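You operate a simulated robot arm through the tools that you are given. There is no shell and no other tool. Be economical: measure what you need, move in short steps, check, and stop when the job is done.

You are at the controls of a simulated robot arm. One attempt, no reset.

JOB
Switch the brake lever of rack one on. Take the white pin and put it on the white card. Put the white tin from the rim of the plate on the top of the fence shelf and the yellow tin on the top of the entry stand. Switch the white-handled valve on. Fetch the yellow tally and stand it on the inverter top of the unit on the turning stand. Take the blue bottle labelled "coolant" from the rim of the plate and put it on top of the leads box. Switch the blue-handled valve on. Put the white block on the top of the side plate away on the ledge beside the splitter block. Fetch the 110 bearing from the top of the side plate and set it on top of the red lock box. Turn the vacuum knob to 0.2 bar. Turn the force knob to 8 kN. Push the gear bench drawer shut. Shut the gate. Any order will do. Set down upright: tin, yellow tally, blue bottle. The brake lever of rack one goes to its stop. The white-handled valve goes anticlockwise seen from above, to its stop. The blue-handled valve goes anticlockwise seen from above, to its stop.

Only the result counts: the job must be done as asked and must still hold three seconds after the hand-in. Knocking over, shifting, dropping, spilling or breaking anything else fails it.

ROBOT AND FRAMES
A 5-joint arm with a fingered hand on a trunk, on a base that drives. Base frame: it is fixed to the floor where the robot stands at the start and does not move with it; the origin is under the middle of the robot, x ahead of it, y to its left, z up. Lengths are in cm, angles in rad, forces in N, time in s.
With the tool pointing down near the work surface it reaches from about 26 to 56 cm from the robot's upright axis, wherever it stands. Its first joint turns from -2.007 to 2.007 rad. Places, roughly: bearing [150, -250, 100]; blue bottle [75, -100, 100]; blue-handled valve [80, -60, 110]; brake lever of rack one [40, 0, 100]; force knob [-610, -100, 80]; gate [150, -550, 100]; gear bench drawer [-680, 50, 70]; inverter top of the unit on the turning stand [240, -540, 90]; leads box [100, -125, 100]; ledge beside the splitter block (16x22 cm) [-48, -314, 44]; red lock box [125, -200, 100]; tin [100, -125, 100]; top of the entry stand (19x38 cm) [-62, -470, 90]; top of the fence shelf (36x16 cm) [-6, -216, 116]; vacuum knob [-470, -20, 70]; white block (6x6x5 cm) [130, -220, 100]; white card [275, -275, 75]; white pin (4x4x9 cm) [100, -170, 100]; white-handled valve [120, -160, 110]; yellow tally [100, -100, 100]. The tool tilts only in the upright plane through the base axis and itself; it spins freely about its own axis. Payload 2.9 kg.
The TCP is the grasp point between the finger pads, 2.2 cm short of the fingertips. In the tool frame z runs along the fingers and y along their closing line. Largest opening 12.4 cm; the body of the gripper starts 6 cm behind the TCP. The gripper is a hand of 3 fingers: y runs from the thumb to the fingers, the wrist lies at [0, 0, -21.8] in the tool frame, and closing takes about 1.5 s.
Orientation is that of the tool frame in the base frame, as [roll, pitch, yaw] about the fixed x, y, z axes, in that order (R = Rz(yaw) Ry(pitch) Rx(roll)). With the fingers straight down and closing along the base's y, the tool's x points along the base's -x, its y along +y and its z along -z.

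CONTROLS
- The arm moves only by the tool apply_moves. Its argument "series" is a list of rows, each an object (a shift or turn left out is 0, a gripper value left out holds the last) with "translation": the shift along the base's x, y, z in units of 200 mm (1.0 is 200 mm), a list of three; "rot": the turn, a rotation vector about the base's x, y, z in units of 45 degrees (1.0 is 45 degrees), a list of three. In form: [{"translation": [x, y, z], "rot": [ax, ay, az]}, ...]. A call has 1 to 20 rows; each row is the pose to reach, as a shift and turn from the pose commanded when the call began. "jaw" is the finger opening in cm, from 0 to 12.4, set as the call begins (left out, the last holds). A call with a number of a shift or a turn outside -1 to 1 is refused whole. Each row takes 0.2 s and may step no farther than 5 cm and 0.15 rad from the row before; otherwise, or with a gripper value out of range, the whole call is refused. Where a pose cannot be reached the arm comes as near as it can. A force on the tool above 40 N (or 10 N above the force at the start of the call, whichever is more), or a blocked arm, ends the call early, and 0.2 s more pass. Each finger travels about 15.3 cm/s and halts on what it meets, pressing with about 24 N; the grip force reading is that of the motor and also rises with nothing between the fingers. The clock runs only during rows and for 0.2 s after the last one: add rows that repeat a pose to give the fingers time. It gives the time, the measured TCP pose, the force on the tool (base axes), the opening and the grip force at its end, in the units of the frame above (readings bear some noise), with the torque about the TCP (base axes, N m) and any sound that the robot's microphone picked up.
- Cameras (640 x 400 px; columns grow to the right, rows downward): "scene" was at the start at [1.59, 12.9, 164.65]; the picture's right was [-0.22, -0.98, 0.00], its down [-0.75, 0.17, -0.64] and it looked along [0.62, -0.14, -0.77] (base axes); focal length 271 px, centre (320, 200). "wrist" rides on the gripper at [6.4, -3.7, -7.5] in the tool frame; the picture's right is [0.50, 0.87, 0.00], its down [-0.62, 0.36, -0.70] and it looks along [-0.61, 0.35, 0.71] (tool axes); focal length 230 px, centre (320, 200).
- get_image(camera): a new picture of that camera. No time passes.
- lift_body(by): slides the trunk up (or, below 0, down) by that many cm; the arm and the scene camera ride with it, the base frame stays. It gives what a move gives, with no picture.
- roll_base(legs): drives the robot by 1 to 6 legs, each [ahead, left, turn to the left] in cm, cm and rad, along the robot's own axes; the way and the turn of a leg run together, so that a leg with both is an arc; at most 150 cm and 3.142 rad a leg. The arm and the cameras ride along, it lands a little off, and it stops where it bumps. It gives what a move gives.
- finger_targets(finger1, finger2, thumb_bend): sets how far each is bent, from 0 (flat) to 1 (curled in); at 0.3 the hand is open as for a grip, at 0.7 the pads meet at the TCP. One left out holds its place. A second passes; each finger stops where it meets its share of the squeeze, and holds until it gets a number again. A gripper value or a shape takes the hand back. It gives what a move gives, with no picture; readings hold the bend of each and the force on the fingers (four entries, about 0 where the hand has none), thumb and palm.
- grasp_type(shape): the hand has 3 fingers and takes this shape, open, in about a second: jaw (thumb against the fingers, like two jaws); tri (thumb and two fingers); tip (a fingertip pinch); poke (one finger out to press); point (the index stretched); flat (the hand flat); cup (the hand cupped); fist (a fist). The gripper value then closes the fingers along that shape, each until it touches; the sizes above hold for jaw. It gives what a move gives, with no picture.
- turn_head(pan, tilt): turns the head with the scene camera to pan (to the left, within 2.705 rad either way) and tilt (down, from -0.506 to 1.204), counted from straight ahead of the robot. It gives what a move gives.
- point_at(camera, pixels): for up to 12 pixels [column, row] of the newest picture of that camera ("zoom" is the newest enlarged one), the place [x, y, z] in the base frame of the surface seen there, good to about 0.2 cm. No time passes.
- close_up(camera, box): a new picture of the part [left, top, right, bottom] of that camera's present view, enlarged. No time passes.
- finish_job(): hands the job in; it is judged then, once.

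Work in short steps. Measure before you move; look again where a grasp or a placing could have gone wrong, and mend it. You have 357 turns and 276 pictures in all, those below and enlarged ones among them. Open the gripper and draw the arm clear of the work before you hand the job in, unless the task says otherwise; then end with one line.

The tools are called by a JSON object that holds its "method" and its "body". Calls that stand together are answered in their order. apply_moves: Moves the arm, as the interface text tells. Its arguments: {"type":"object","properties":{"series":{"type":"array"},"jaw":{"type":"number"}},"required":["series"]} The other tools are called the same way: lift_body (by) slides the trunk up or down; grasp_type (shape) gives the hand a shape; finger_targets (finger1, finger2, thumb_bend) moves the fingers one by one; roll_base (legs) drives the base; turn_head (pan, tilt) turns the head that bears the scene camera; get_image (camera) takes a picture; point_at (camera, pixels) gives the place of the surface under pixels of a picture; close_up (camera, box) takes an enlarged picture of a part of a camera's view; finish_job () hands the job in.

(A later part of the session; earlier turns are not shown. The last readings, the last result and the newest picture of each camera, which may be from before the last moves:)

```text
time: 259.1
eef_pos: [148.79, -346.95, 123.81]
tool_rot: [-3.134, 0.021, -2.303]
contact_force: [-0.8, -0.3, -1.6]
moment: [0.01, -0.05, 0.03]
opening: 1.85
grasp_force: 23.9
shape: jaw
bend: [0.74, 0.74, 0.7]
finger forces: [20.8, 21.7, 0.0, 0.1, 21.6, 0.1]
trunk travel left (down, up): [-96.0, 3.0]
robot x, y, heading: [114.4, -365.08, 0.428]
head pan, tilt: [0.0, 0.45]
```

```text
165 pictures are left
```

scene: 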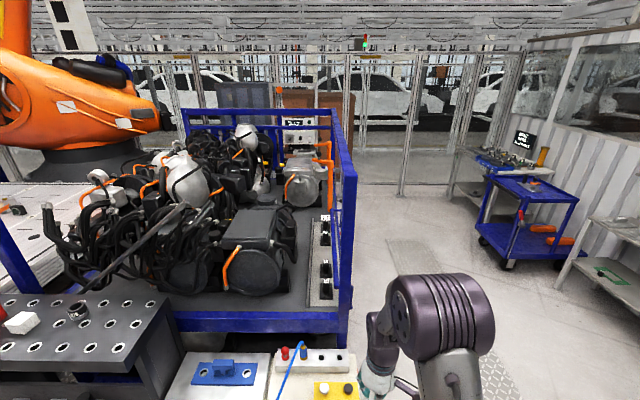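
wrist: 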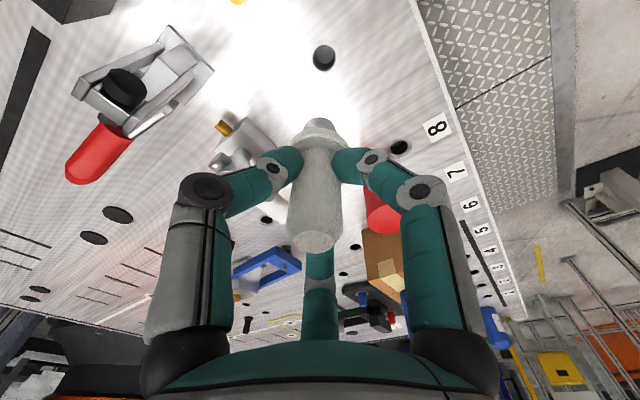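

The card position lies on rack two's bed edge. Enlarge around (325,240).

{"method": "close_up", "body": {"camera": "scene", "box": [270, 200, 370, 320]}}

{"method": "point_at", "body": {"camera": "scene", "pixels": [[325, 220], [325, 238], [325, 265], [322, 290], [345, 340], [350, 180], [340, 325], [200, 318], [310, 357], [290, 380]]}}

```text
3.33 times, centred on (320, 260) of scene
```

zoom: 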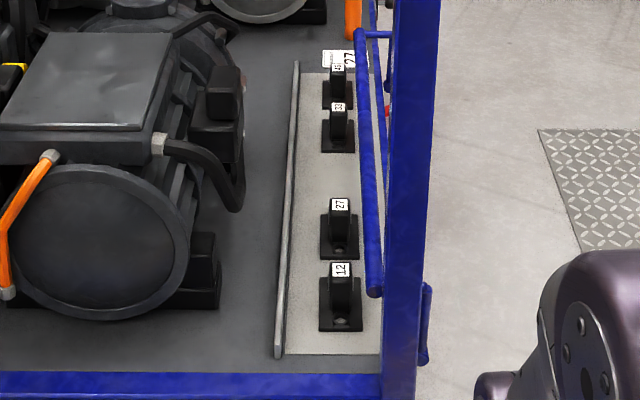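

```text
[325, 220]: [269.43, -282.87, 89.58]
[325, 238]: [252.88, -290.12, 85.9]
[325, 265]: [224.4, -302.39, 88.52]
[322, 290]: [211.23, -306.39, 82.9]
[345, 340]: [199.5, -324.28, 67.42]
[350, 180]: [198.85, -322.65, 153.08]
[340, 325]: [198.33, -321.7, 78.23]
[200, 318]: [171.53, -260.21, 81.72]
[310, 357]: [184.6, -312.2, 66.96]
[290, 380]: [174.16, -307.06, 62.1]
```

The card lies near the row of numbered stands on rack two's side strip. Measure the cart and shelf clearances on that side.

{"method": "point_at", "body": {"camera": "scene", "pixels": [[507, 268], [560, 285], [480, 240], [600, 265], [440, 245], [352, 260], [362, 320], [345, 150]]}}

{"method": "close_up", "body": {"camera": "scene", "box": [300, 200, 350, 240]}}

```text
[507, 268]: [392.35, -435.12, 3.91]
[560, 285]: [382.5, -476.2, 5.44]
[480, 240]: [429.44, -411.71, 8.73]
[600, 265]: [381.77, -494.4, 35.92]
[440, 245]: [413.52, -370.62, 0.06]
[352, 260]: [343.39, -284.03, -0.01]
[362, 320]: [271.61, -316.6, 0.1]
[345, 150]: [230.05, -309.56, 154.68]
```

```text
10.00 times, centred on (325, 220) of scene
```

zoom: 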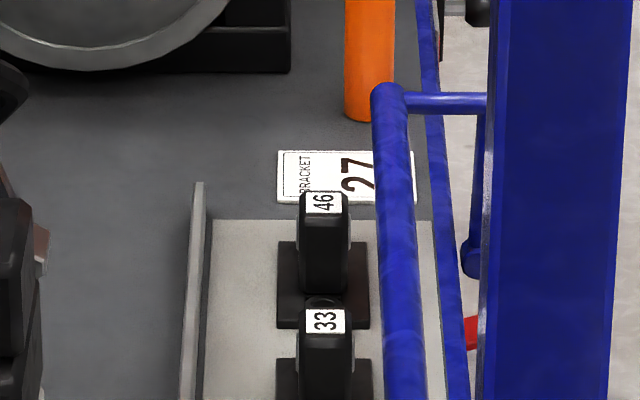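

Card reads "BRACKET 27" on the rack bed. Drive around the pump unit along rack two's side.

{"method": "roll_base", "body": {"legs": [[0, -38, 0], [100, 0, 0], [70, 0, -0.02]]}}

{"method": "turn_head", "body": {"pan": 1.2, "tilt": 0.75}}

{"method": "get_image", "body": {"camera": "scene"}}

```text
time: 269.9
eef_pos: [323.3, -311.99, 123.88]
tool_rot: [-3.135, 0.021, -2.308]
contact_force: [0.5, 0.0, -2.2]
moment: [0.02, 0.01, -0.02]
opening: 1.82
grasp_force: 24.1
shape: jaw
bend: [0.74, 0.74, 0.7]
finger forces: [20.8, 21.9, 0.0, 0.1, 21.8, 0.0]
trunk travel left (down, up): [-96.0, 3.0]
robot x, y, heading: [288.66, -329.61, 0.42]
head pan, tilt: [0.0, 0.45]
```

```text
time: 271.3
eef_pos: [323.38, -311.91, 123.8]
tool_rot: [-3.135, 0.021, -2.31]
contact_force: [-0.3, 0.1, -2.4]
moment: [-0.02, -0.02, 0.01]
opening: 1.82
grasp_force: 24.1
shape: jaw
bend: [0.74, 0.74, 0.7]
finger forces: [20.9, 21.8, 0.1, 0.1, 21.8, 0.0]
trunk travel left (down, up): [-96.0, 3.0]
robot x, y, heading: [288.88, -330.02, 0.423]
head pan, tilt: [1.201, 0.75]
```

```text
162 pictures are left
```

scene: 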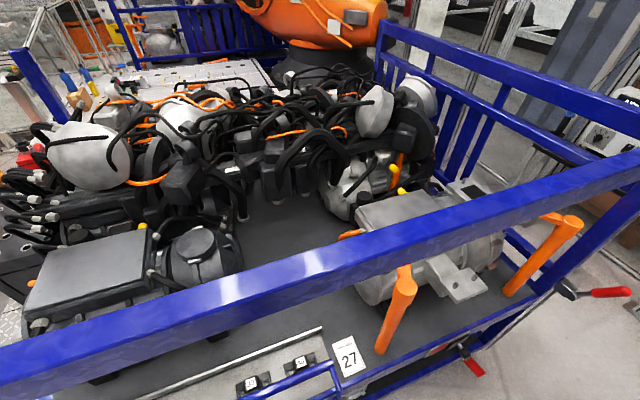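

Top rail crosses above. Measure card, rail, handle bar and edge.

{"method": "point_at", "body": {"camera": "scene", "pixels": [[348, 357], [340, 340], [357, 372], [340, 250], [200, 315], [300, 378], [335, 392], [397, 320], [383, 350], [303, 362], [251, 382], [400, 360]]}}

{"method": "turn_head", "body": {"pan": 1.3, "tilt": 1.1}}

{"method": "get_image", "body": {"camera": "scene"}}

```text
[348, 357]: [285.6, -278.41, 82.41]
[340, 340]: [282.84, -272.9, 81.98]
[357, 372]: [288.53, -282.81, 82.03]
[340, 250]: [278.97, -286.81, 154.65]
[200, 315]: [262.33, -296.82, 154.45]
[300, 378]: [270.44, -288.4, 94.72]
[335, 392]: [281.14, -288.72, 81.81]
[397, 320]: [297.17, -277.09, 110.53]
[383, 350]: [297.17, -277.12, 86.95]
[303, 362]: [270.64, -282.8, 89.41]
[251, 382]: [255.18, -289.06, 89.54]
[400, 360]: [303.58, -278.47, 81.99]
```

```text
time: 272.1
eef_pos: [323.46, -311.88, 123.77]
tool_rot: [-3.134, 0.021, -2.309]
contact_force: [-0.3, 0.2, -2.2]
moment: [-0.01, -0.05, -0.05]
opening: 1.82
grasp_force: 23.6
shape: jaw
bend: [0.74, 0.74, 0.7]
finger forces: [20.9, 21.8, 0.0, 0.0, 21.8, 0.1]
trunk travel left (down, up): [-96.0, 3.0]
robot x, y, heading: [288.9, -330.14, 0.421]
head pan, tilt: [1.3, 1.1]
```

```text
161 pictures are left
```

scene: 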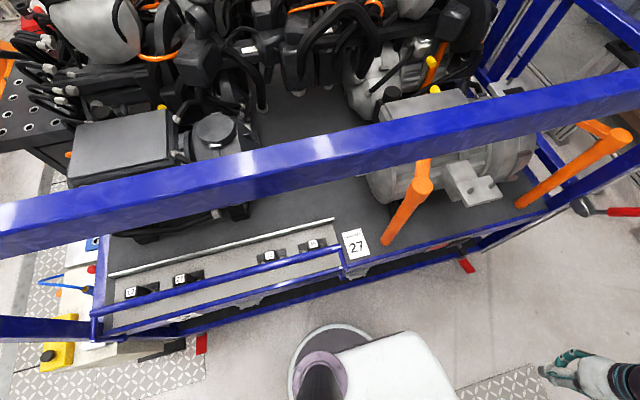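

The card is at (285.6,-278.4,82), an orange strut stands 11.6 cm to its right. Inspect the pin's underside in the hand and more points.

{"method": "close_up", "body": {"camera": "scene", "box": [530, 330, 640, 400]}}

{"method": "point_at", "body": {"camera": "scene", "pixels": [[355, 243], [343, 232], [367, 252], [385, 243], [405, 212], [422, 188], [340, 250], [345, 270], [325, 255], [420, 135], [300, 155], [460, 115]]}}

```text
5.71 times, centred on (585, 365) of scene
```

zoom: 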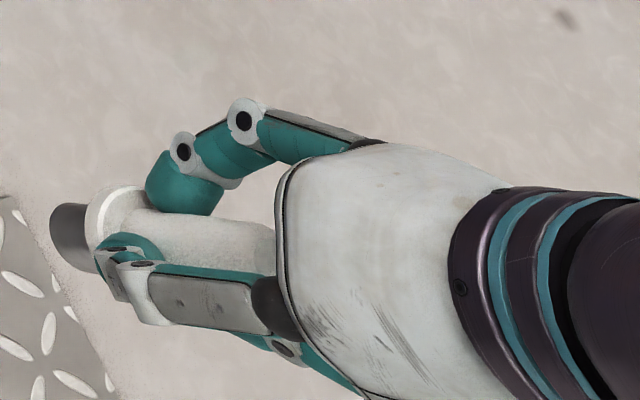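

```text
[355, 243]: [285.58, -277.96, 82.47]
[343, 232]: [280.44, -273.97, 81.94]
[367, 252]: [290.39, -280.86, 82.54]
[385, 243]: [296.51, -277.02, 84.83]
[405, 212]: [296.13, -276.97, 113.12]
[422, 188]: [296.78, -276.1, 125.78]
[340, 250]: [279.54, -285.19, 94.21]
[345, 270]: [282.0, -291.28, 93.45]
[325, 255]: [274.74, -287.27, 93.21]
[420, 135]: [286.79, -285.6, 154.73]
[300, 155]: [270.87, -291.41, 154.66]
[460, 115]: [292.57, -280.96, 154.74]
```

The pin has a flat stem and can stand. I back away from the rack, turn to face it, shift right and lower the trunk.

{"method": "roll_base", "body": {"legs": [[0, -25, 0], [0, 0, 1.565], [0, -17, 0]]}}

{"method": "lift_body", "body": {"by": -18}}

{"method": "turn_head", "body": {"pan": 0.1, "tilt": 0.75}}

{"method": "get_image", "body": {"camera": "scene"}}

```text
time: 278.9
eef_pos: [296.14, -311.68, 123.75]
tool_rot: [-3.134, 0.019, -0.722]
contact_force: [-0.2, -0.4, -2.2]
moment: [0.0, -0.03, -0.03]
opening: 1.82
grasp_force: 24.1
shape: jaw
bend: [0.74, 0.74, 0.7]
finger forces: [20.5, 22.1, 0.1, 0.1, 21.8, 0.1]
trunk travel left (down, up): [-96.0, 3.0]
robot x, y, heading: [314.41, -346.22, 2.006]
head pan, tilt: [1.3, 1.1]
```

```text
time: 280.9
eef_pos: [296.43, -311.6, 105.76]
tool_rot: [-3.134, 0.02, -0.724]
contact_force: [-0.7, 0.7, -1.5]
moment: [-0.01, 0.01, 0.01]
opening: 1.83
grasp_force: 23.8
shape: jaw
bend: [0.74, 0.74, 0.7]
finger forces: [20.6, 22.0, 0.0, 0.0, 21.9, 0.0]
trunk travel left (down, up): [-78.0, 21.0]
robot x, y, heading: [314.56, -345.74, 2.006]
head pan, tilt: [1.3, 1.1]
```

```text
time: 282.2
eef_pos: [296.45, -311.66, 105.7]
tool_rot: [-3.135, 0.022, -0.722]
contact_force: [-0.5, 0.0, -2.0]
moment: [-0.02, 0.01, 0.01]
opening: 1.8
grasp_force: 23.9
shape: jaw
bend: [0.74, 0.74, 0.7]
finger forces: [20.4, 22.0, 0.0, 0.0, 21.9, 0.0]
trunk travel left (down, up): [-78.0, 21.0]
robot x, y, heading: [315.1, -346.01, 2.01]
head pan, tilt: [0.099, 0.75]
```

```text
159 pictures are left
```

scene: 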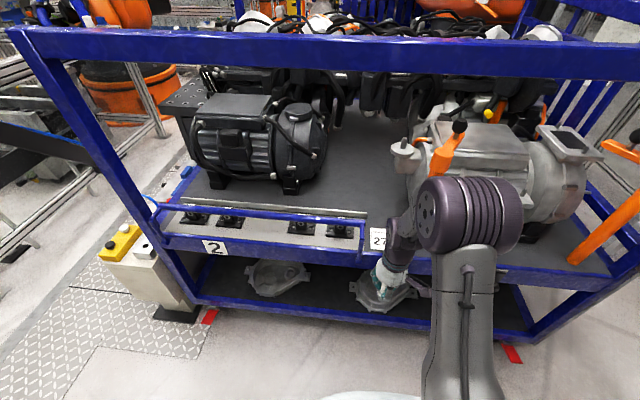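

Re-measure card, bar end, strut, and rail from here.

{"method": "point_at", "body": {"camera": "scene", "pixels": [[379, 238], [372, 232], [376, 252], [363, 245], [345, 232], [440, 165], [432, 178], [380, 60], [460, 68], [350, 215], [510, 350], [470, 185]]}}

{"method": "close_up", "body": {"camera": "scene", "box": [340, 110, 480, 300]}}

```text
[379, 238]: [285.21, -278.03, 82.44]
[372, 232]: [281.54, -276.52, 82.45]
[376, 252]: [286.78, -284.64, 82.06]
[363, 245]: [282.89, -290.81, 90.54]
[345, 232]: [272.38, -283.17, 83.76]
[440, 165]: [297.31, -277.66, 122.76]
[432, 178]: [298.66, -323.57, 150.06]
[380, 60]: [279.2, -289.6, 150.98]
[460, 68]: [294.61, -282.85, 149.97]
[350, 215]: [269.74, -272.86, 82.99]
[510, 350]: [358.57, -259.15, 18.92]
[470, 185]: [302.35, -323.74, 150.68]
```

```text
2.11 times, centred on (410, 205) of scene
```

zoom: 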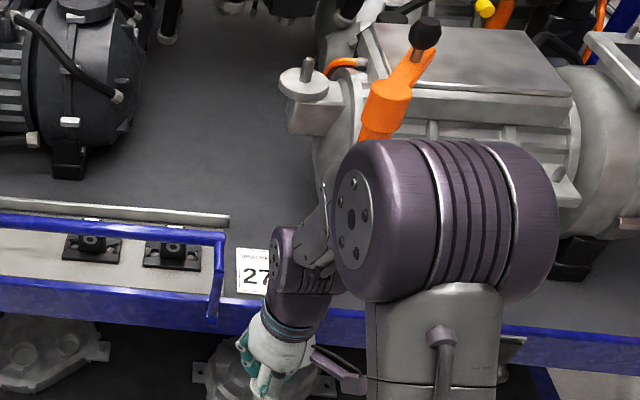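

The elbow (top z≈150) would meet the rail (bottom ≈149), so I extend the arm a bit, lower the trunk 10 cm, and then drive in beneath the rail.

{"method": "apply_moves", "body": {"series": [{"translation": [0.02, 0.12, 0], "rot": [0, 0, 0.1]}, {"translation": [0.04, 0.24, 0], "rot": [0, 0, 0.2]}, {"translation": [0.06, 0.357, 0], "rot": [0, 0, 0.2]}]}}

{"method": "lift_body", "body": {"by": -10}}

{"method": "roll_base", "body": {"legs": [[18, 0, 0]]}}

{"method": "get_image", "body": {"camera": "scene"}}

{"method": "get_image", "body": {"camera": "wrist"}}

```text
time: 283.1
eef_pos: [297.51, -304.3, 105.6]
tool_rot: [-3.129, 0.016, -0.566]
contact_force: [-1.1, -0.2, -2.8]
moment: [0.0, 0.02, -0.02]
opening: 1.8
grasp_force: 24.3
shape: jaw
bend: [0.74, 0.74, 0.7]
finger forces: [20.7, 22.0, 0.0, 0.0, 22.0, 0.0]
trunk travel left (down, up): [-78.0, 21.0]
robot x, y, heading: [314.71, -346.16, 2.006]
head pan, tilt: [0.099, 0.75]
```

```text
time: 284.4
eef_pos: [297.52, -304.36, 95.66]
tool_rot: [-3.131, 0.018, -0.567]
contact_force: [0.0, -0.5, -1.7]
moment: [-0.01, -0.01, -0.01]
opening: 1.77
grasp_force: 24.0
shape: jaw
bend: [0.74, 0.74, 0.7]
finger forces: [20.6, 22.2, 0.1, 0.0, 22.1, 0.0]
trunk travel left (down, up): [-68.0, 31.0]
robot x, y, heading: [314.33, -345.48, 2.004]
head pan, tilt: [0.099, 0.75]
```

```text
time: 285.9
eef_pos: [289.73, -287.77, 95.66]
tool_rot: [-3.13, 0.017, -0.565]
contact_force: [-0.4, 0.1, -2.7]
moment: [-0.01, -0.05, 0.02]
opening: 1.8
grasp_force: 23.6
shape: jaw
bend: [0.74, 0.74, 0.7]
finger forces: [20.6, 22.1, 0.0, 0.0, 22.1, 0.0]
trunk travel left (down, up): [-68.0, 31.0]
robot x, y, heading: [307.17, -329.77, 2.003]
head pan, tilt: [0.099, 0.75]
```

```text
157 pictures are left
```

scene: 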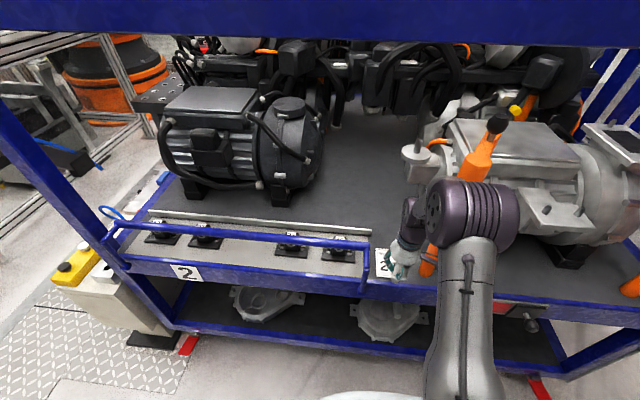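

```text
156 pictures are left
```

wrist: 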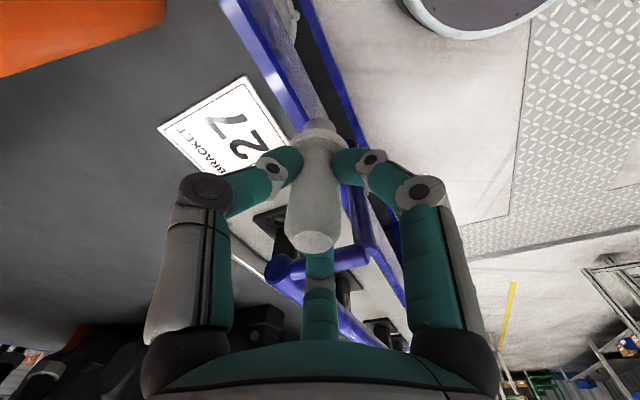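

Measure card corners from the wrist view to fix the remaining offset.

{"method": "point_at", "body": {"camera": "wrist", "pixels": [[160, 128], [245, 78], [228, 122], [285, 142], [215, 172], [20, 70], [150, 10], [280, 262], [365, 255]]}}

```text
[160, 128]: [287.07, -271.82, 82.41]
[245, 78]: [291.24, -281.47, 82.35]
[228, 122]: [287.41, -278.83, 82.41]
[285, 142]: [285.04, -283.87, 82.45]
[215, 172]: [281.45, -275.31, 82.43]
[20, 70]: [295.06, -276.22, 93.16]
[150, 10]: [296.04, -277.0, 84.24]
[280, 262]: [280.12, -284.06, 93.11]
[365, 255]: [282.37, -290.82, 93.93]
```

Remaining: 10.5 cm straight ahead. Drive 10 and re-check.

{"method": "roll_base", "body": {"legs": [[10, 0, 0]]}}

{"method": "get_image", "body": {"camera": "wrist"}}

{"method": "point_at", "body": {"camera": "wrist", "pixels": [[270, 80], [355, 40], [400, 90], [250, 95], [60, 120], [110, 30]]}}

```text
time: 287.1
eef_pos: [285.44, -278.68, 95.74]
tool_rot: [-3.132, 0.018, -0.565]
contact_force: [-0.3, -0.5, -3.1]
moment: [0.01, 0.02, 0.01]
opening: 1.81
grasp_force: 24.2
shape: jaw
bend: [0.74, 0.74, 0.7]
finger forces: [20.6, 22.1, 0.1, 0.0, 22.0, 0.0]
trunk travel left (down, up): [-68.0, 31.0]
robot x, y, heading: [302.94, -320.61, 2.007]
head pan, tilt: [0.099, 0.75]
```

```text
155 pictures are left
```

wrist: 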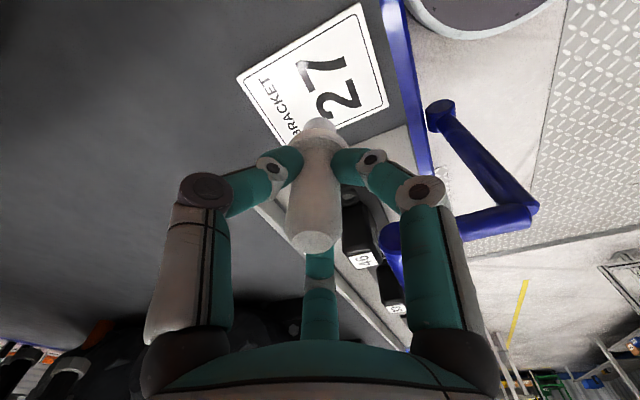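

```text
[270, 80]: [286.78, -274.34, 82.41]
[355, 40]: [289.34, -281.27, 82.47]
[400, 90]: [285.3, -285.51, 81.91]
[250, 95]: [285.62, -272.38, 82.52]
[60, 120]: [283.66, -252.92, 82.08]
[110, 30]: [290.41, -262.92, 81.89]
```

Inside the card. Nudge 1 cm towards card centre (away from the bar) and lower with the trunk.

{"method": "apply_moves", "body": {"series": [{"translation": [0.03, 0.04, 0]}, {"translation": [0.03, 0.04, 0]}]}}

{"method": "lift_body", "body": {"by": -5.5}}

{"method": "get_image", "body": {"camera": "wrist"}}

```text
time: 287.6
eef_pos: [286.08, -277.88, 95.68]
tool_rot: [-3.128, 0.019, -0.565]
contact_force: [-0.3, -0.1, -2.6]
moment: [0.0, 0.01, -0.01]
opening: 1.8
grasp_force: 23.8
shape: jaw
bend: [0.74, 0.74, 0.7]
finger forces: [20.7, 22.1, 0.1, 0.0, 21.9, 0.0]
trunk travel left (down, up): [-68.0, 31.0]
robot x, y, heading: [302.45, -319.98, 2.008]
head pan, tilt: [0.099, 0.75]
```

```text
time: 288.6
eef_pos: [286.03, -277.86, 90.22]
tool_rot: [-3.129, 0.017, -0.565]
contact_force: [0.3, 1.1, -2.0]
moment: [0.0, 0.01, 0.03]
opening: 1.82
grasp_force: 23.5
shape: jaw
bend: [0.74, 0.74, 0.7]
finger forces: [20.6, 22.1, 0.1, 0.1, 22.0, 0.0]
trunk travel left (down, up): [-62.5, 36.5]
robot x, y, heading: [302.78, -320.23, 2.004]
head pan, tilt: [0.099, 0.75]
```

```text
154 pictures are left
```

wrist: 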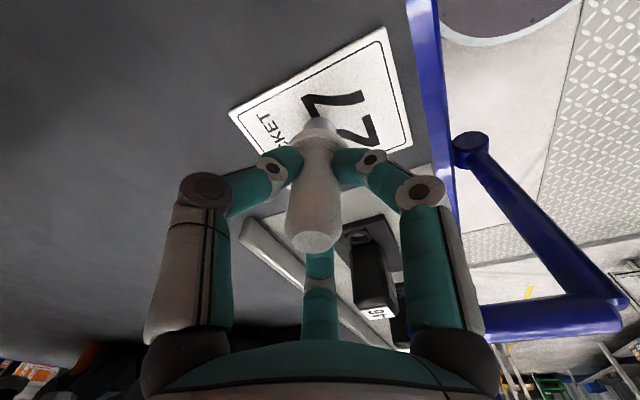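

Pin is above the card (stem ~1 cm up). Lower in small steps to contact.

{"method": "apply_moves", "body": {"series": [{"translation": [0, 0, -0.02]}, {"translation": [0, 0, -0.035]}, {"translation": [0, 0, -0.042]}, {"translation": [0, 0, -0.049]}]}}

```text
time: 289.6
eef_pos: [286.15, -277.71, 89.31]
tool_rot: [-3.13, 0.017, -0.566]
contact_force: [0.1, 0.2, -2.1]
moment: [-0.01, -0.01, 0.0]
opening: 1.8
grasp_force: 23.9
shape: jaw
bend: [0.74, 0.74, 0.7]
finger forces: [20.6, 22.2, 0.0, 0.0, 22.0, 0.0]
trunk travel left (down, up): [-62.5, 36.5]
robot x, y, heading: [302.9, -320.31, 2.004]
head pan, tilt: [0.099, 0.75]
```

{"method": "apply_moves", "body": {"series": [{"translation": [0, 0, -0.008]}, {"translation": [0, 0, -0.016]}, {"translation": [0, 0, -0.024]}]}}

```text
time: 290.4
eef_pos: [286.11, -277.94, 89.0]
tool_rot: [-3.127, 0.023, -0.564]
contact_force: [2.0, 2.3, 26.2]
moment: [0.13, 0.0, 0.0]
opening: 1.9
grasp_force: 24.4
shape: jaw
bend: [0.75, 0.75, 0.7]
finger forces: [25.8, 26.9, 0.0, 0.0, 28.7, 0.1]
trunk travel left (down, up): [-62.5, 36.5]
robot x, y, heading: [302.57, -320.41, 2.003]
head pan, tilt: [0.099, 0.75]
```

Contact. Relieve, open modestly, raise.

{"method": "apply_moves", "body": {"series": [{"translation": [0, 0, 0.009]}, {"translation": [0, 0, 0.009]}]}}

{"method": "apply_moves", "body": {"series": [{}, {}, {}, {}, {}], "jaw": 5.5}}

{"method": "lift_body", "body": {"by": 10}}

{"method": "get_image", "body": {"camera": "wrist"}}

```text
time: 291.0
eef_pos: [286.26, -277.93, 89.11]
tool_rot: [-3.127, 0.019, -0.566]
contact_force: [2.7, 1.5, 22.7]
moment: [0.16, -0.07, -0.05]
opening: 1.89
grasp_force: 23.4
shape: jaw
bend: [0.75, 0.75, 0.7]
finger forces: [25.5, 26.4, 0.1, 0.1, 28.7, 0.1]
trunk travel left (down, up): [-62.5, 36.5]
robot x, y, heading: [302.94, -320.06, 2.004]
head pan, tilt: [0.099, 0.75]
```

```text
time: 292.2
eef_pos: [286.0, -277.86, 88.94]
tool_rot: [-3.13, 0.018, -0.564]
contact_force: [-0.4, 0.9, 0.6]
moment: [-0.02, 0.0, -0.03]
opening: 5.47
grasp_force: 0.1
shape: jaw
bend: [0.39, 0.39, 0.7]
finger forces: [0.0, 0.0, 0.0, 0.1, 0.0, 0.1]
trunk travel left (down, up): [-62.5, 36.5]
robot x, y, heading: [303.05, -320.12, 2.003]
head pan, tilt: [0.099, 0.75]
```

```text
time: 293.5
eef_pos: [285.98, -277.81, 98.88]
tool_rot: [-3.128, 0.017, -0.567]
contact_force: [-0.6, 0.3, -0.6]
moment: [-0.06, 0.03, -0.01]
opening: 5.46
grasp_force: 0.1
shape: jaw
bend: [0.39, 0.39, 0.7]
finger forces: [0.0, 0.0, 0.0, 0.0, 0.0, 0.0]
trunk travel left (down, up): [-72.5, 26.5]
robot x, y, heading: [302.65, -320.08, 2.006]
head pan, tilt: [0.099, 0.75]
```

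```text
153 pictures are left
```

wrist: 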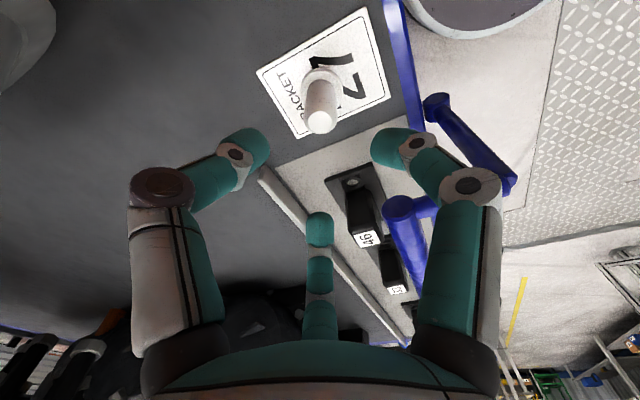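

Pin stands upright on the card. Back out from under the rail and return to the aisle.

{"method": "roll_base", "body": {"legs": [[-45, 0, 0], [0, 0, -1.585]]}}

{"method": "lift_body", "body": {"by": 24}}

{"method": "roll_base", "body": {"legs": [[-120, 0, 0], [-70, 0, 0], [0, 80, 0]]}}

```text
time: 300.1
eef_pos: [364.11, -344.44, 99.01]
tool_rot: [-3.128, 0.017, -2.144]
contact_force: [0.4, 0.3, 0.4]
moment: [0.01, 0.02, 0.0]
opening: 5.45
grasp_force: 0.0
shape: jaw
bend: [0.39, 0.39, 0.7]
finger forces: [0.0, 0.1, 0.0, 0.0, 0.0, 0.1]
trunk travel left (down, up): [-72.5, 26.5]
robot x, y, heading: [321.68, -360.9, 0.426]
head pan, tilt: [0.099, 0.75]
```

```text
time: 302.6
eef_pos: [364.11, -344.52, 122.8]
tool_rot: [-3.13, 0.017, -2.143]
contact_force: [-0.3, -0.1, -0.6]
moment: [0.0, 0.0, 0.02]
opening: 5.46
grasp_force: 0.2
shape: jaw
bend: [0.39, 0.39, 0.7]
finger forces: [0.1, 0.1, 0.0, 0.1, 0.0, 0.1]
trunk travel left (down, up): [-96.5, 2.5]
robot x, y, heading: [321.87, -361.03, 0.428]
head pan, tilt: [0.099, 0.75]
```

```text
time: 316.1
eef_pos: [156.04, -352.22, 122.9]
tool_rot: [-3.129, 0.016, -2.114]
contact_force: [-0.6, -0.2, -0.3]
moment: [0.01, -0.01, -0.01]
opening: 5.45
grasp_force: 0.0
shape: jaw
bend: [0.39, 0.39, 0.7]
finger forces: [0.0, 0.0, 0.1, 0.0, 0.0, 0.0]
trunk travel left (down, up): [-96.5, 2.5]
robot x, y, heading: [114.17, -369.79, 0.459]
head pan, tilt: [0.099, 0.75]
```

Straighten heading and strafe left up the aisle to the tally.

{"method": "roll_base", "body": {"legs": [[0, 0, -0.043], [0, 130, 0], [0, 120, 0]]}}

{"method": "turn_head", "body": {"pan": 0.0, "tilt": 0.75}}

{"method": "get_image", "body": {"camera": "scene"}}

```text
time: 328.8
eef_pos: [52.39, -124.2, 122.88]
tool_rot: [-3.129, 0.017, -2.164]
contact_force: [0.1, -0.5, 0.4]
moment: [0.0, 0.01, 0.0]
opening: 5.45
grasp_force: 0.2
shape: jaw
bend: [0.39, 0.39, 0.7]
finger forces: [0.1, 0.1, 0.1, 0.1, 0.0, 0.0]
trunk travel left (down, up): [-96.5, 2.5]
robot x, y, heading: [9.28, -139.6, 0.41]
head pan, tilt: [0.099, 0.75]
```

```text
time: 329.5
eef_pos: [52.34, -124.37, 122.95]
tool_rot: [-3.129, 0.018, -2.164]
contact_force: [-0.9, -0.4, -0.6]
moment: [0.01, 0.03, 0.01]
opening: 5.44
grasp_force: 0.1
shape: jaw
bend: [0.39, 0.39, 0.7]
finger forces: [0.1, 0.0, 0.0, 0.0, 0.0, 0.0]
trunk travel left (down, up): [-96.5, 2.5]
robot x, y, heading: [9.49, -140.09, 0.407]
head pan, tilt: [0.0, 0.75]
```

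```text
152 pictures are left
```

scene: 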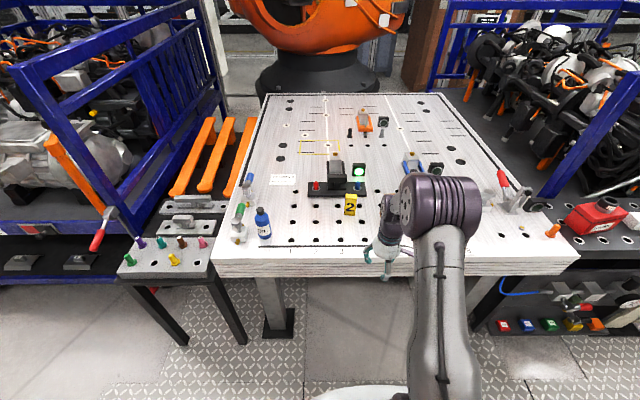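

Measure tally and table edge from here.

{"method": "close_up", "body": {"camera": "scene", "box": [300, 160, 400, 230]}}

{"method": "point_at", "body": {"camera": "zoom", "pixels": [[295, 225], [350, 225], [315, 222], [322, 255], [295, 340], [345, 340], [358, 290], [322, 285]]}}

{"method": "point_at", "body": {"camera": "scene", "pixels": [[250, 262], [350, 266], [340, 170]]}}

```text
5.71 times, centred on (350, 195) of scene
```

zoom: 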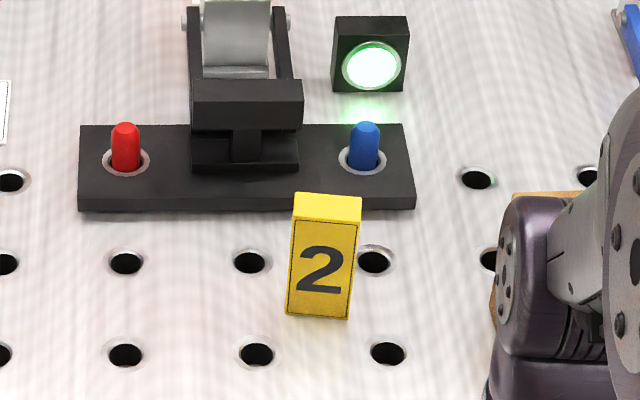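

```text
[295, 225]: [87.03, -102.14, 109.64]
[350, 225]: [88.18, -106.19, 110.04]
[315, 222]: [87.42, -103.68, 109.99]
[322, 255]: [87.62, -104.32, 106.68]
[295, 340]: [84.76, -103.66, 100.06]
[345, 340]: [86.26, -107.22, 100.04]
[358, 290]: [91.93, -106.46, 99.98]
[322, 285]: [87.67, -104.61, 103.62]
```

```text
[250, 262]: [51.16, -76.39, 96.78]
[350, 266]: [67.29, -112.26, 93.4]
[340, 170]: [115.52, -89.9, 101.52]
```

Tally centre ≈(88.7,-103.9), 4.5 wide × ~2.5 deep, width axis along (0.28,-0.96). I spin the hand so one finger meets the narrow side, and drive 40 cm closer.

{"method": "roll_base", "body": {"legs": [[40, 0, 0]]}}

{"method": "apply_moves", "body": {"series": [{"rot": [0, 0, 0.15]}, {"rot": [0, 0, 0.3]}, {"rot": [0, 0, 0.44]}], "jaw": 10}}

{"method": "get_image", "body": {"camera": "wrist"}}

{"method": "get_image", "body": {"camera": "scene"}}

```text
time: 332.0
eef_pos: [89.27, -108.13, 122.95]
tool_rot: [-3.127, 0.017, -2.161]
contact_force: [-0.4, 0.1, 0.4]
moment: [-0.01, 0.01, 0.0]
opening: 5.46
grasp_force: 0.0
shape: jaw
bend: [0.39, 0.39, 0.7]
finger forces: [0.1, 0.0, 0.0, 0.1, 0.0, 0.0]
trunk travel left (down, up): [-96.5, 2.5]
robot x, y, heading: [46.79, -124.04, 0.413]
head pan, tilt: [0.0, 0.75]
```

```text
time: 332.8
eef_pos: [89.46, -107.88, 122.85]
tool_rot: [-3.126, 0.011, -1.813]
contact_force: [0.2, -0.7, -1.1]
moment: [0.0, 0.02, 0.01]
opening: 9.99
grasp_force: 0.1
shape: jaw
bend: [0.26, 0.26, 0.47]
finger forces: [0.0, 0.0, 0.0, 0.0, 0.0, 0.0]
trunk travel left (down, up): [-96.5, 2.5]
robot x, y, heading: [46.73, -123.46, 0.411]
head pan, tilt: [0.0, 0.75]
```

```text
150 pictures are left
```

wrist: 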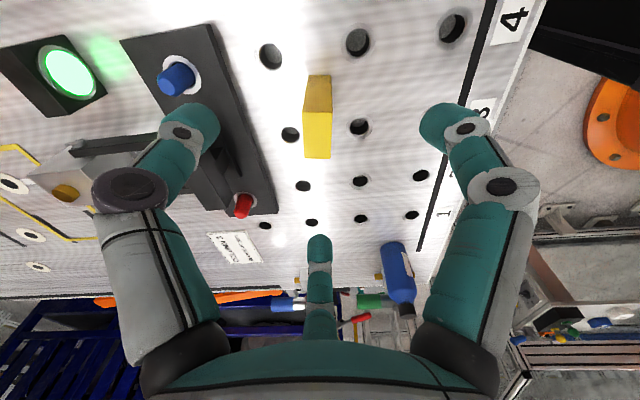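

```text
149 pictures are left
```

scene: 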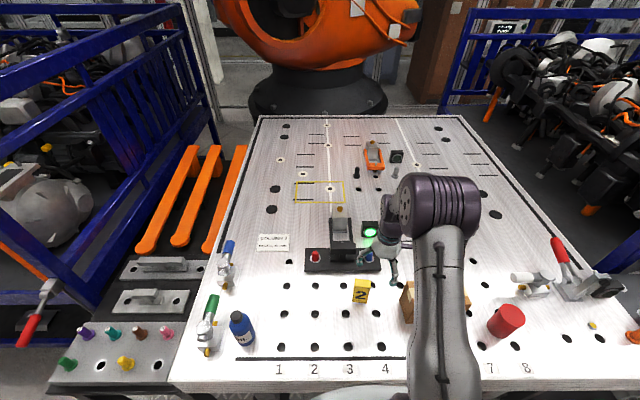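

Measure the tally's top face corners from the wrist view.

{"method": "close_up", "body": {"camera": "wrist", "box": [270, 60, 370, 180]}}

{"method": "point_at", "body": {"camera": "zoom", "pixels": [[240, 320], [310, 320], [240, 170], [310, 170], [275, 245], [260, 100], [300, 60], [275, 300], [275, 190]]}}

```text
3.33 times, centred on (320, 120) of wrist
```

zoom: 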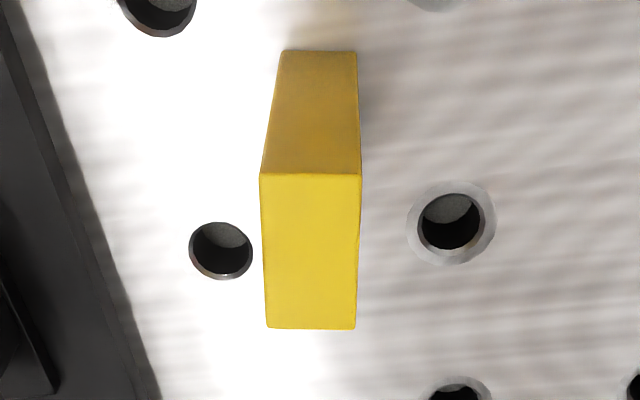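

```text
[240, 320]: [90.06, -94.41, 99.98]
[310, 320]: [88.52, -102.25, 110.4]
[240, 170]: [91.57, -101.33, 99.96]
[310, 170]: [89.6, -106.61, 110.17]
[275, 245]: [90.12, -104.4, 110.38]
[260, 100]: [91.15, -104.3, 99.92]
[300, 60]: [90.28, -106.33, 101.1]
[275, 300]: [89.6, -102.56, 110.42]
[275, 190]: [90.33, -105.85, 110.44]
```

Tally centre (89.05,-104.4), axis fits. Move over it and descend to z 106.

{"method": "apply_moves", "body": {"series": [{"translation": [-0.018, 0.175, 0]}, {"translation": [-0.018, 0.175, -0.2]}, {"translation": [-0.018, 0.175, -0.4]}, {"translation": [-0.018, 0.175, -0.55]}]}}

{"method": "get_image", "body": {"camera": "wrist"}}

```text
time: 333.8
eef_pos: [89.25, -104.37, 111.92]
tool_rot: [-3.127, 0.013, -1.816]
contact_force: [0.8, 0.6, 0.4]
moment: [0.0, -0.01, 0.01]
opening: 9.97
grasp_force: 0.0
shape: jaw
bend: [0.26, 0.26, 0.47]
finger forces: [0.0, 0.0, 0.0, 0.0, 0.0, 0.0]
trunk travel left (down, up): [-96.5, 2.5]
robot x, y, heading: [46.55, -123.84, 0.414]
head pan, tilt: [0.0, 0.75]
```

```text
147 pictures are left
```

wrist: 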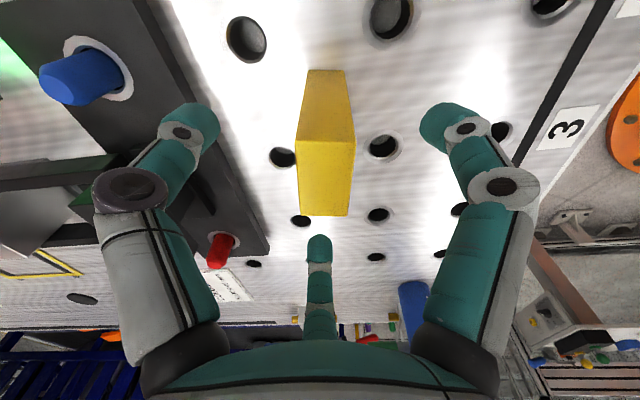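

Check the fixture plate's height/edge near the left finger.

{"method": "point_at", "body": {"camera": "wrist", "pixels": [[215, 80], [205, 110], [225, 150], [240, 150], [200, 60], [180, 40], [250, 190]]}}

```text
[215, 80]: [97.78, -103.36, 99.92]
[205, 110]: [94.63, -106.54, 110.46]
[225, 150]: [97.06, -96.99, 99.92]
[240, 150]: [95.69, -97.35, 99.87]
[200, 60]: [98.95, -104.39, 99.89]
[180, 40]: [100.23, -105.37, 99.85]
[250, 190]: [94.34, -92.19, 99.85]
```

Plate begins at x≈99, finger at 95: clear. Descend, close, lift a little and check.

{"method": "apply_moves", "body": {"series": [{"translation": [-0.01, 0, -0.15]}, {"translation": [-0.01, 0, -0.3]}, {"translation": [-0.01, 0, -0.3]}]}}

{"method": "apply_moves", "body": {"series": [{}, {}, {}, {}, {}, {}], "jaw": 1.5}}

{"method": "get_image", "body": {"camera": "wrist"}}

```text
time: 334.6
eef_pos: [88.89, -104.46, 105.86]
tool_rot: [-3.124, 0.014, -1.815]
contact_force: [-0.2, -0.4, 0.3]
moment: [-0.01, -0.02, 0.01]
opening: 9.99
grasp_force: 0.1
shape: jaw
bend: [0.26, 0.26, 0.47]
finger forces: [0.1, 0.1, 0.1, 0.1, 0.0, 0.0]
trunk travel left (down, up): [-96.5, 2.5]
robot x, y, heading: [46.81, -123.65, 0.407]
head pan, tilt: [0.0, 0.75]
```

```text
time: 336.0
eef_pos: [89.07, -104.41, 106.0]
tool_rot: [-3.125, 0.01, -1.816]
contact_force: [-0.6, 0.3, -0.3]
moment: [-0.01, -0.02, 0.0]
opening: 2.59
grasp_force: 24.1
shape: jaw
bend: [0.75, 0.76, 0.7]
finger forces: [19.3, 20.8, 0.0, 0.0, 19.7, 0.0]
trunk travel left (down, up): [-96.5, 2.5]
robot x, y, heading: [46.3, -123.73, 0.408]
head pan, tilt: [0.0, 0.75]
```

```text
146 pictures are left
```

wrist: 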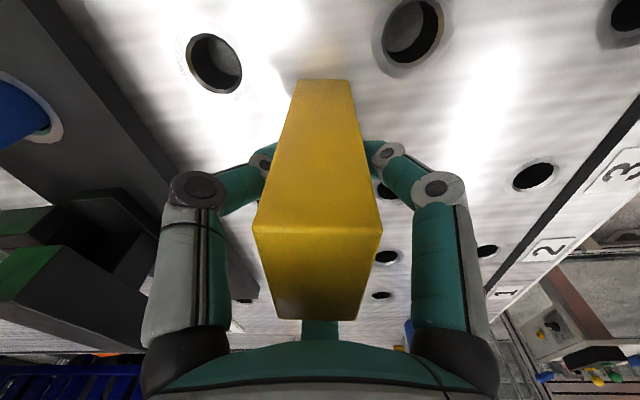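

Firm grasp on opposite faces. Lift and go back down the aisle toward the turning stand.

{"method": "apply_moves", "body": {"series": [{"translation": [0, 0, 0.05]}, {"translation": [0, 0, 0.2]}, {"translation": [0, 0, 0.4]}, {"translation": [0, 0, 0.6]}, {"translation": [0, 0, 0.8]}, {"translation": [0, 0, 0.9]}]}}

{"method": "roll_base", "body": {"legs": [[-38, 0, 0.007], [0, -110, 0], [0, -110, 0], [0, -90, 0]]}}

{"method": "turn_head", "body": {"pan": -1.2, "tilt": 0.6}}

{"method": "get_image", "body": {"camera": "scene"}}

```text
time: 337.4
eef_pos: [88.68, -104.28, 123.88]
tool_rot: [-3.126, 0.012, -1.816]
contact_force: [-0.9, -0.1, -1.1]
moment: [0.0, -0.02, -0.02]
opening: 2.56
grasp_force: 23.7
shape: jaw
bend: [0.75, 0.76, 0.7]
finger forces: [19.5, 20.2, 0.0, 0.0, 19.9, 0.0]
trunk travel left (down, up): [-96.5, 2.5]
robot x, y, heading: [46.66, -123.55, 0.409]
head pan, tilt: [0.0, 0.75]
```

```text
time: 354.4
eef_pos: [180.72, -396.62, 123.75]
tool_rot: [-3.125, 0.011, -1.773]
contact_force: [0.8, 0.1, -0.7]
moment: [0.02, 0.01, 0.01]
opening: 2.58
grasp_force: 24.0
shape: jaw
bend: [0.75, 0.76, 0.7]
finger forces: [19.5, 20.2, 0.0, 0.0, 19.9, 0.0]
trunk travel left (down, up): [-96.5, 2.5]
robot x, y, heading: [139.33, -418.1, 0.454]
head pan, tilt: [0.0, 0.75]
```

```text
time: 355.8
eef_pos: [180.68, -396.67, 123.8]
tool_rot: [-3.125, 0.014, -1.774]
contact_force: [0.1, 0.9, 0.2]
moment: [0.04, -0.02, 0.0]
opening: 2.54
grasp_force: 23.8
shape: jaw
bend: [0.75, 0.76, 0.7]
finger forces: [19.5, 20.2, 0.0, 0.1, 19.9, 0.0]
trunk travel left (down, up): [-96.5, 2.5]
robot x, y, heading: [139.65, -417.78, 0.449]
head pan, tilt: [-1.201, 0.6]
```

```text
145 pictures are left
```

scene: 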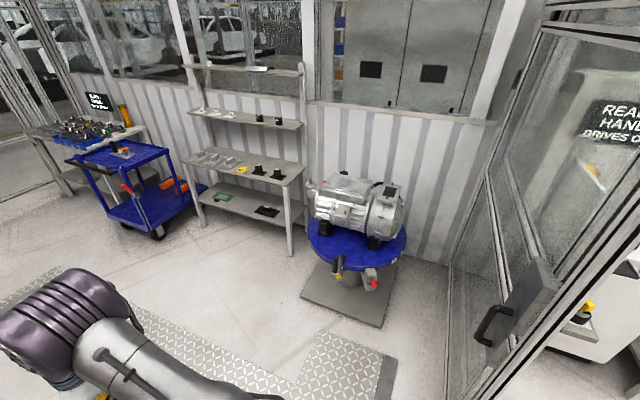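

Enlarge the turning-stand unit and measure.

{"method": "close_up", "body": {"camera": "scene", "box": [290, 160, 420, 300]}}

{"method": "point_at", "body": {"camera": "scene", "pixels": [[345, 188], [355, 190], [388, 192], [330, 185], [365, 183], [375, 285], [340, 275], [300, 290], [385, 325], [330, 245], [400, 240], [290, 250]]}}

```text
2.86 times, centred on (355, 230) of scene
```

zoom: 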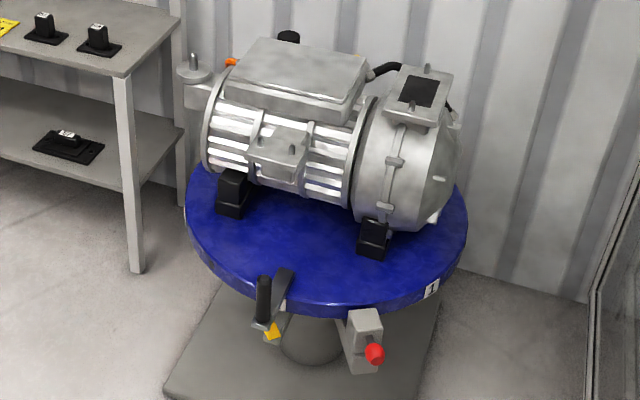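

```text
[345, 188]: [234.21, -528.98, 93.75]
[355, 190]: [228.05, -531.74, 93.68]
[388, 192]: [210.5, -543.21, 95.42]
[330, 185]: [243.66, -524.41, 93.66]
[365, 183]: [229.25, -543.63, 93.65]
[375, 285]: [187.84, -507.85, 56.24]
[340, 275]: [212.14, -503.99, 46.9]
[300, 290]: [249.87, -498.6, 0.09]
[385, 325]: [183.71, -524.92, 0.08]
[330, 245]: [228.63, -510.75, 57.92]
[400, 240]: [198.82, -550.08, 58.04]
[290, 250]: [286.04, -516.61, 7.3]
```

Inverter top (z≈93.7) is centred near (235,-532). Turn to face it, shift left and approach to a safe distance.

{"method": "roll_base", "body": {"legs": [[0, 0, -1.64], [0, 46, 0], [65, 0, 0]]}}

{"method": "turn_head", "body": {"pan": 0.1, "tilt": 0.85}}

{"method": "get_image", "body": {"camera": "scene"}}

```text
time: 365.8
eef_pos: [222.34, -505.2, 123.76]
tool_rot: [-3.123, 0.014, 2.845]
contact_force: [0.5, 0.0, -1.0]
moment: [0.0, -0.01, 0.0]
opening: 2.56
grasp_force: 23.8
shape: jaw
bend: [0.75, 0.76, 0.7]
finger forces: [19.1, 20.4, 0.1, 0.0, 19.7, 0.0]
trunk travel left (down, up): [-96.5, 2.5]
robot x, y, heading: [205.27, -461.9, -1.218]
head pan, tilt: [-1.201, 0.6]
```

```text
time: 367.2
eef_pos: [222.48, -505.41, 123.78]
tool_rot: [-3.125, 0.013, 2.844]
contact_force: [0.2, 0.6, -1.1]
moment: [-0.01, -0.03, -0.02]
opening: 2.58
grasp_force: 24.4
shape: jaw
bend: [0.75, 0.76, 0.7]
finger forces: [19.1, 20.4, 0.1, 0.1, 19.7, 0.0]
trunk travel left (down, up): [-96.5, 2.5]
robot x, y, heading: [205.67, -462.41, -1.213]
head pan, tilt: [0.099, 0.85]
```

```text
143 pictures are left
```

scene: 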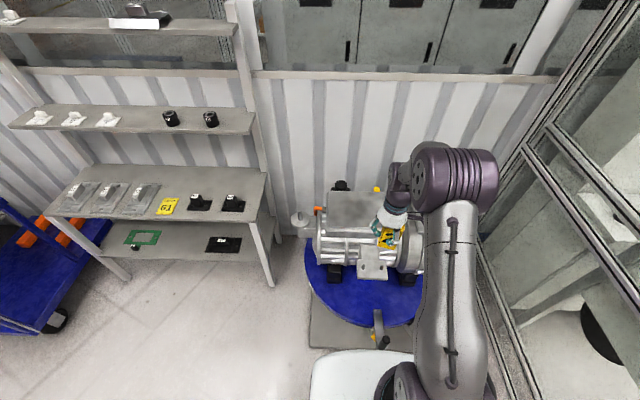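

Measure the inverter top corners and the floor plate's front edge.

{"method": "close_up", "body": {"camera": "scene", "box": [280, 170, 440, 370]}}

{"method": "point_at", "body": {"camera": "scene", "pixels": [[330, 197], [380, 197], [325, 228], [372, 228], [350, 212], [345, 220], [360, 205], [315, 345], [345, 345], [378, 330], [385, 340], [350, 325]]}}

```text
2.00 times, centred on (360, 270) of scene
```

zoom: 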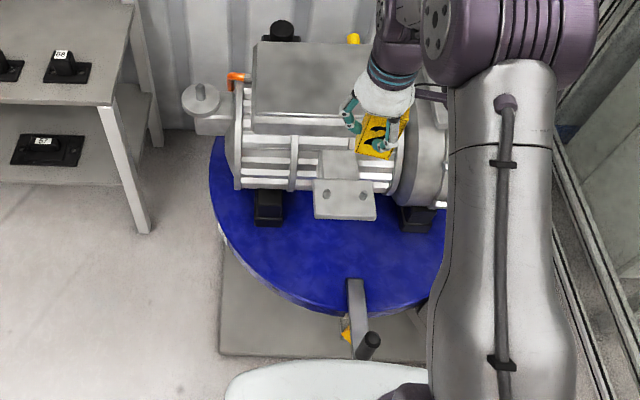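

```text
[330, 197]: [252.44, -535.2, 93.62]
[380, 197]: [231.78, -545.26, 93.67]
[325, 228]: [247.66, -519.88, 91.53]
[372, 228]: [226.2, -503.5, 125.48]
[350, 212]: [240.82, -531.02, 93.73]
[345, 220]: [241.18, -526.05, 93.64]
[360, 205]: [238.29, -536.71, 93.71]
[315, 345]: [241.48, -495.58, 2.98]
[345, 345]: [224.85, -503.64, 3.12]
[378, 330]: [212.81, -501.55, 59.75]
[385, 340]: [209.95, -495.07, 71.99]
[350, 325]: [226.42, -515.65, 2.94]
```

Floor plate (3 cm thick) limits approach: I'll stand at 26 cm from its edge and reach ≈54.5 cm to T≈(237.7,-529.4). Turn 0.09, go ahead 19, lower the trunk so the arm reaches level.

{"method": "roll_base", "body": {"legs": [[0, 0, 0.09], [18.5, 0, 0]]}}

{"method": "lift_body", "body": {"by": -16}}

{"method": "get_image", "body": {"camera": "scene"}}

{"method": "get_image", "body": {"camera": "wrist"}}

```text
time: 369.3
eef_pos: [234.14, -520.15, 123.85]
tool_rot: [-3.124, 0.013, 2.937]
contact_force: [-0.6, -0.1, -0.8]
moment: [-0.02, -0.04, 0.0]
opening: 2.56
grasp_force: 24.1
shape: jaw
bend: [0.75, 0.76, 0.7]
finger forces: [19.1, 20.2, 0.0, 0.0, 19.7, 0.1]
trunk travel left (down, up): [-96.5, 2.5]
robot x, y, heading: [213.2, -478.96, -1.119]
head pan, tilt: [0.099, 0.85]
```

```text
time: 371.1
eef_pos: [234.34, -520.29, 107.75]
tool_rot: [-3.126, 0.012, 2.935]
contact_force: [-0.4, 0.1, -0.6]
moment: [0.01, -0.04, 0.02]
opening: 2.55
grasp_force: 24.2
shape: jaw
bend: [0.75, 0.76, 0.7]
finger forces: [19.1, 20.4, 0.1, 0.0, 19.8, 0.0]
trunk travel left (down, up): [-80.5, 18.5]
robot x, y, heading: [213.33, -479.08, -1.125]
head pan, tilt: [0.099, 0.85]
```

```text
141 pictures are left
```

scene: 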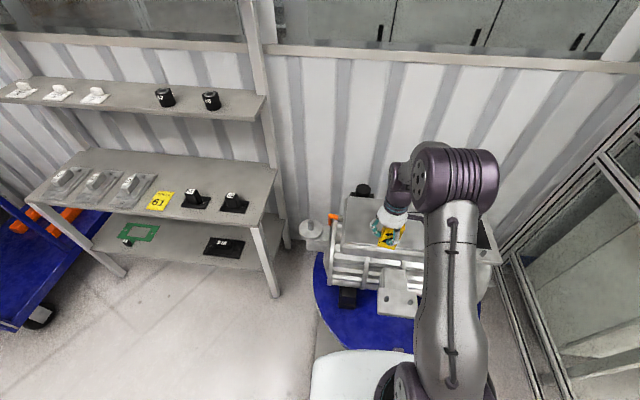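

```text
140 pictures are left
```

wrist: 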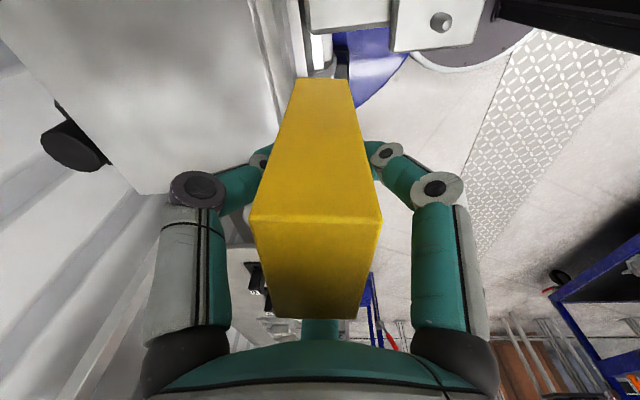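

Measure inverter top's near edge and extents from the wrist view.

{"method": "point_at", "body": {"camera": "wrist", "pixels": [[240, 20], [250, 60], [262, 100], [272, 130], [140, 190], [30, 80], [180, 80], [210, 150], [255, 10], [230, 130]]}}

{"method": "point_at", "body": {"camera": "scene", "pixels": [[345, 205], [350, 200], [342, 240], [360, 243], [360, 220], [352, 230]]}}

```text
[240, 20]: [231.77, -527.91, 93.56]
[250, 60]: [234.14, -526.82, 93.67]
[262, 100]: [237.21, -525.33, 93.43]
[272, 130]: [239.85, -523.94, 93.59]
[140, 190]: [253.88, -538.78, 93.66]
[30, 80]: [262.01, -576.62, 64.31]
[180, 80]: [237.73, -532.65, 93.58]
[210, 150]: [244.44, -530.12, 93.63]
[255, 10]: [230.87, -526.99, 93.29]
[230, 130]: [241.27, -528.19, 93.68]
```

```text
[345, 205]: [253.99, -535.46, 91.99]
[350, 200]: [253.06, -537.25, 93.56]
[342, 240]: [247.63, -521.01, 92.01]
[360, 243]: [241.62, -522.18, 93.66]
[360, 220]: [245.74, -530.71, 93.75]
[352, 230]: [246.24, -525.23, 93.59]
```

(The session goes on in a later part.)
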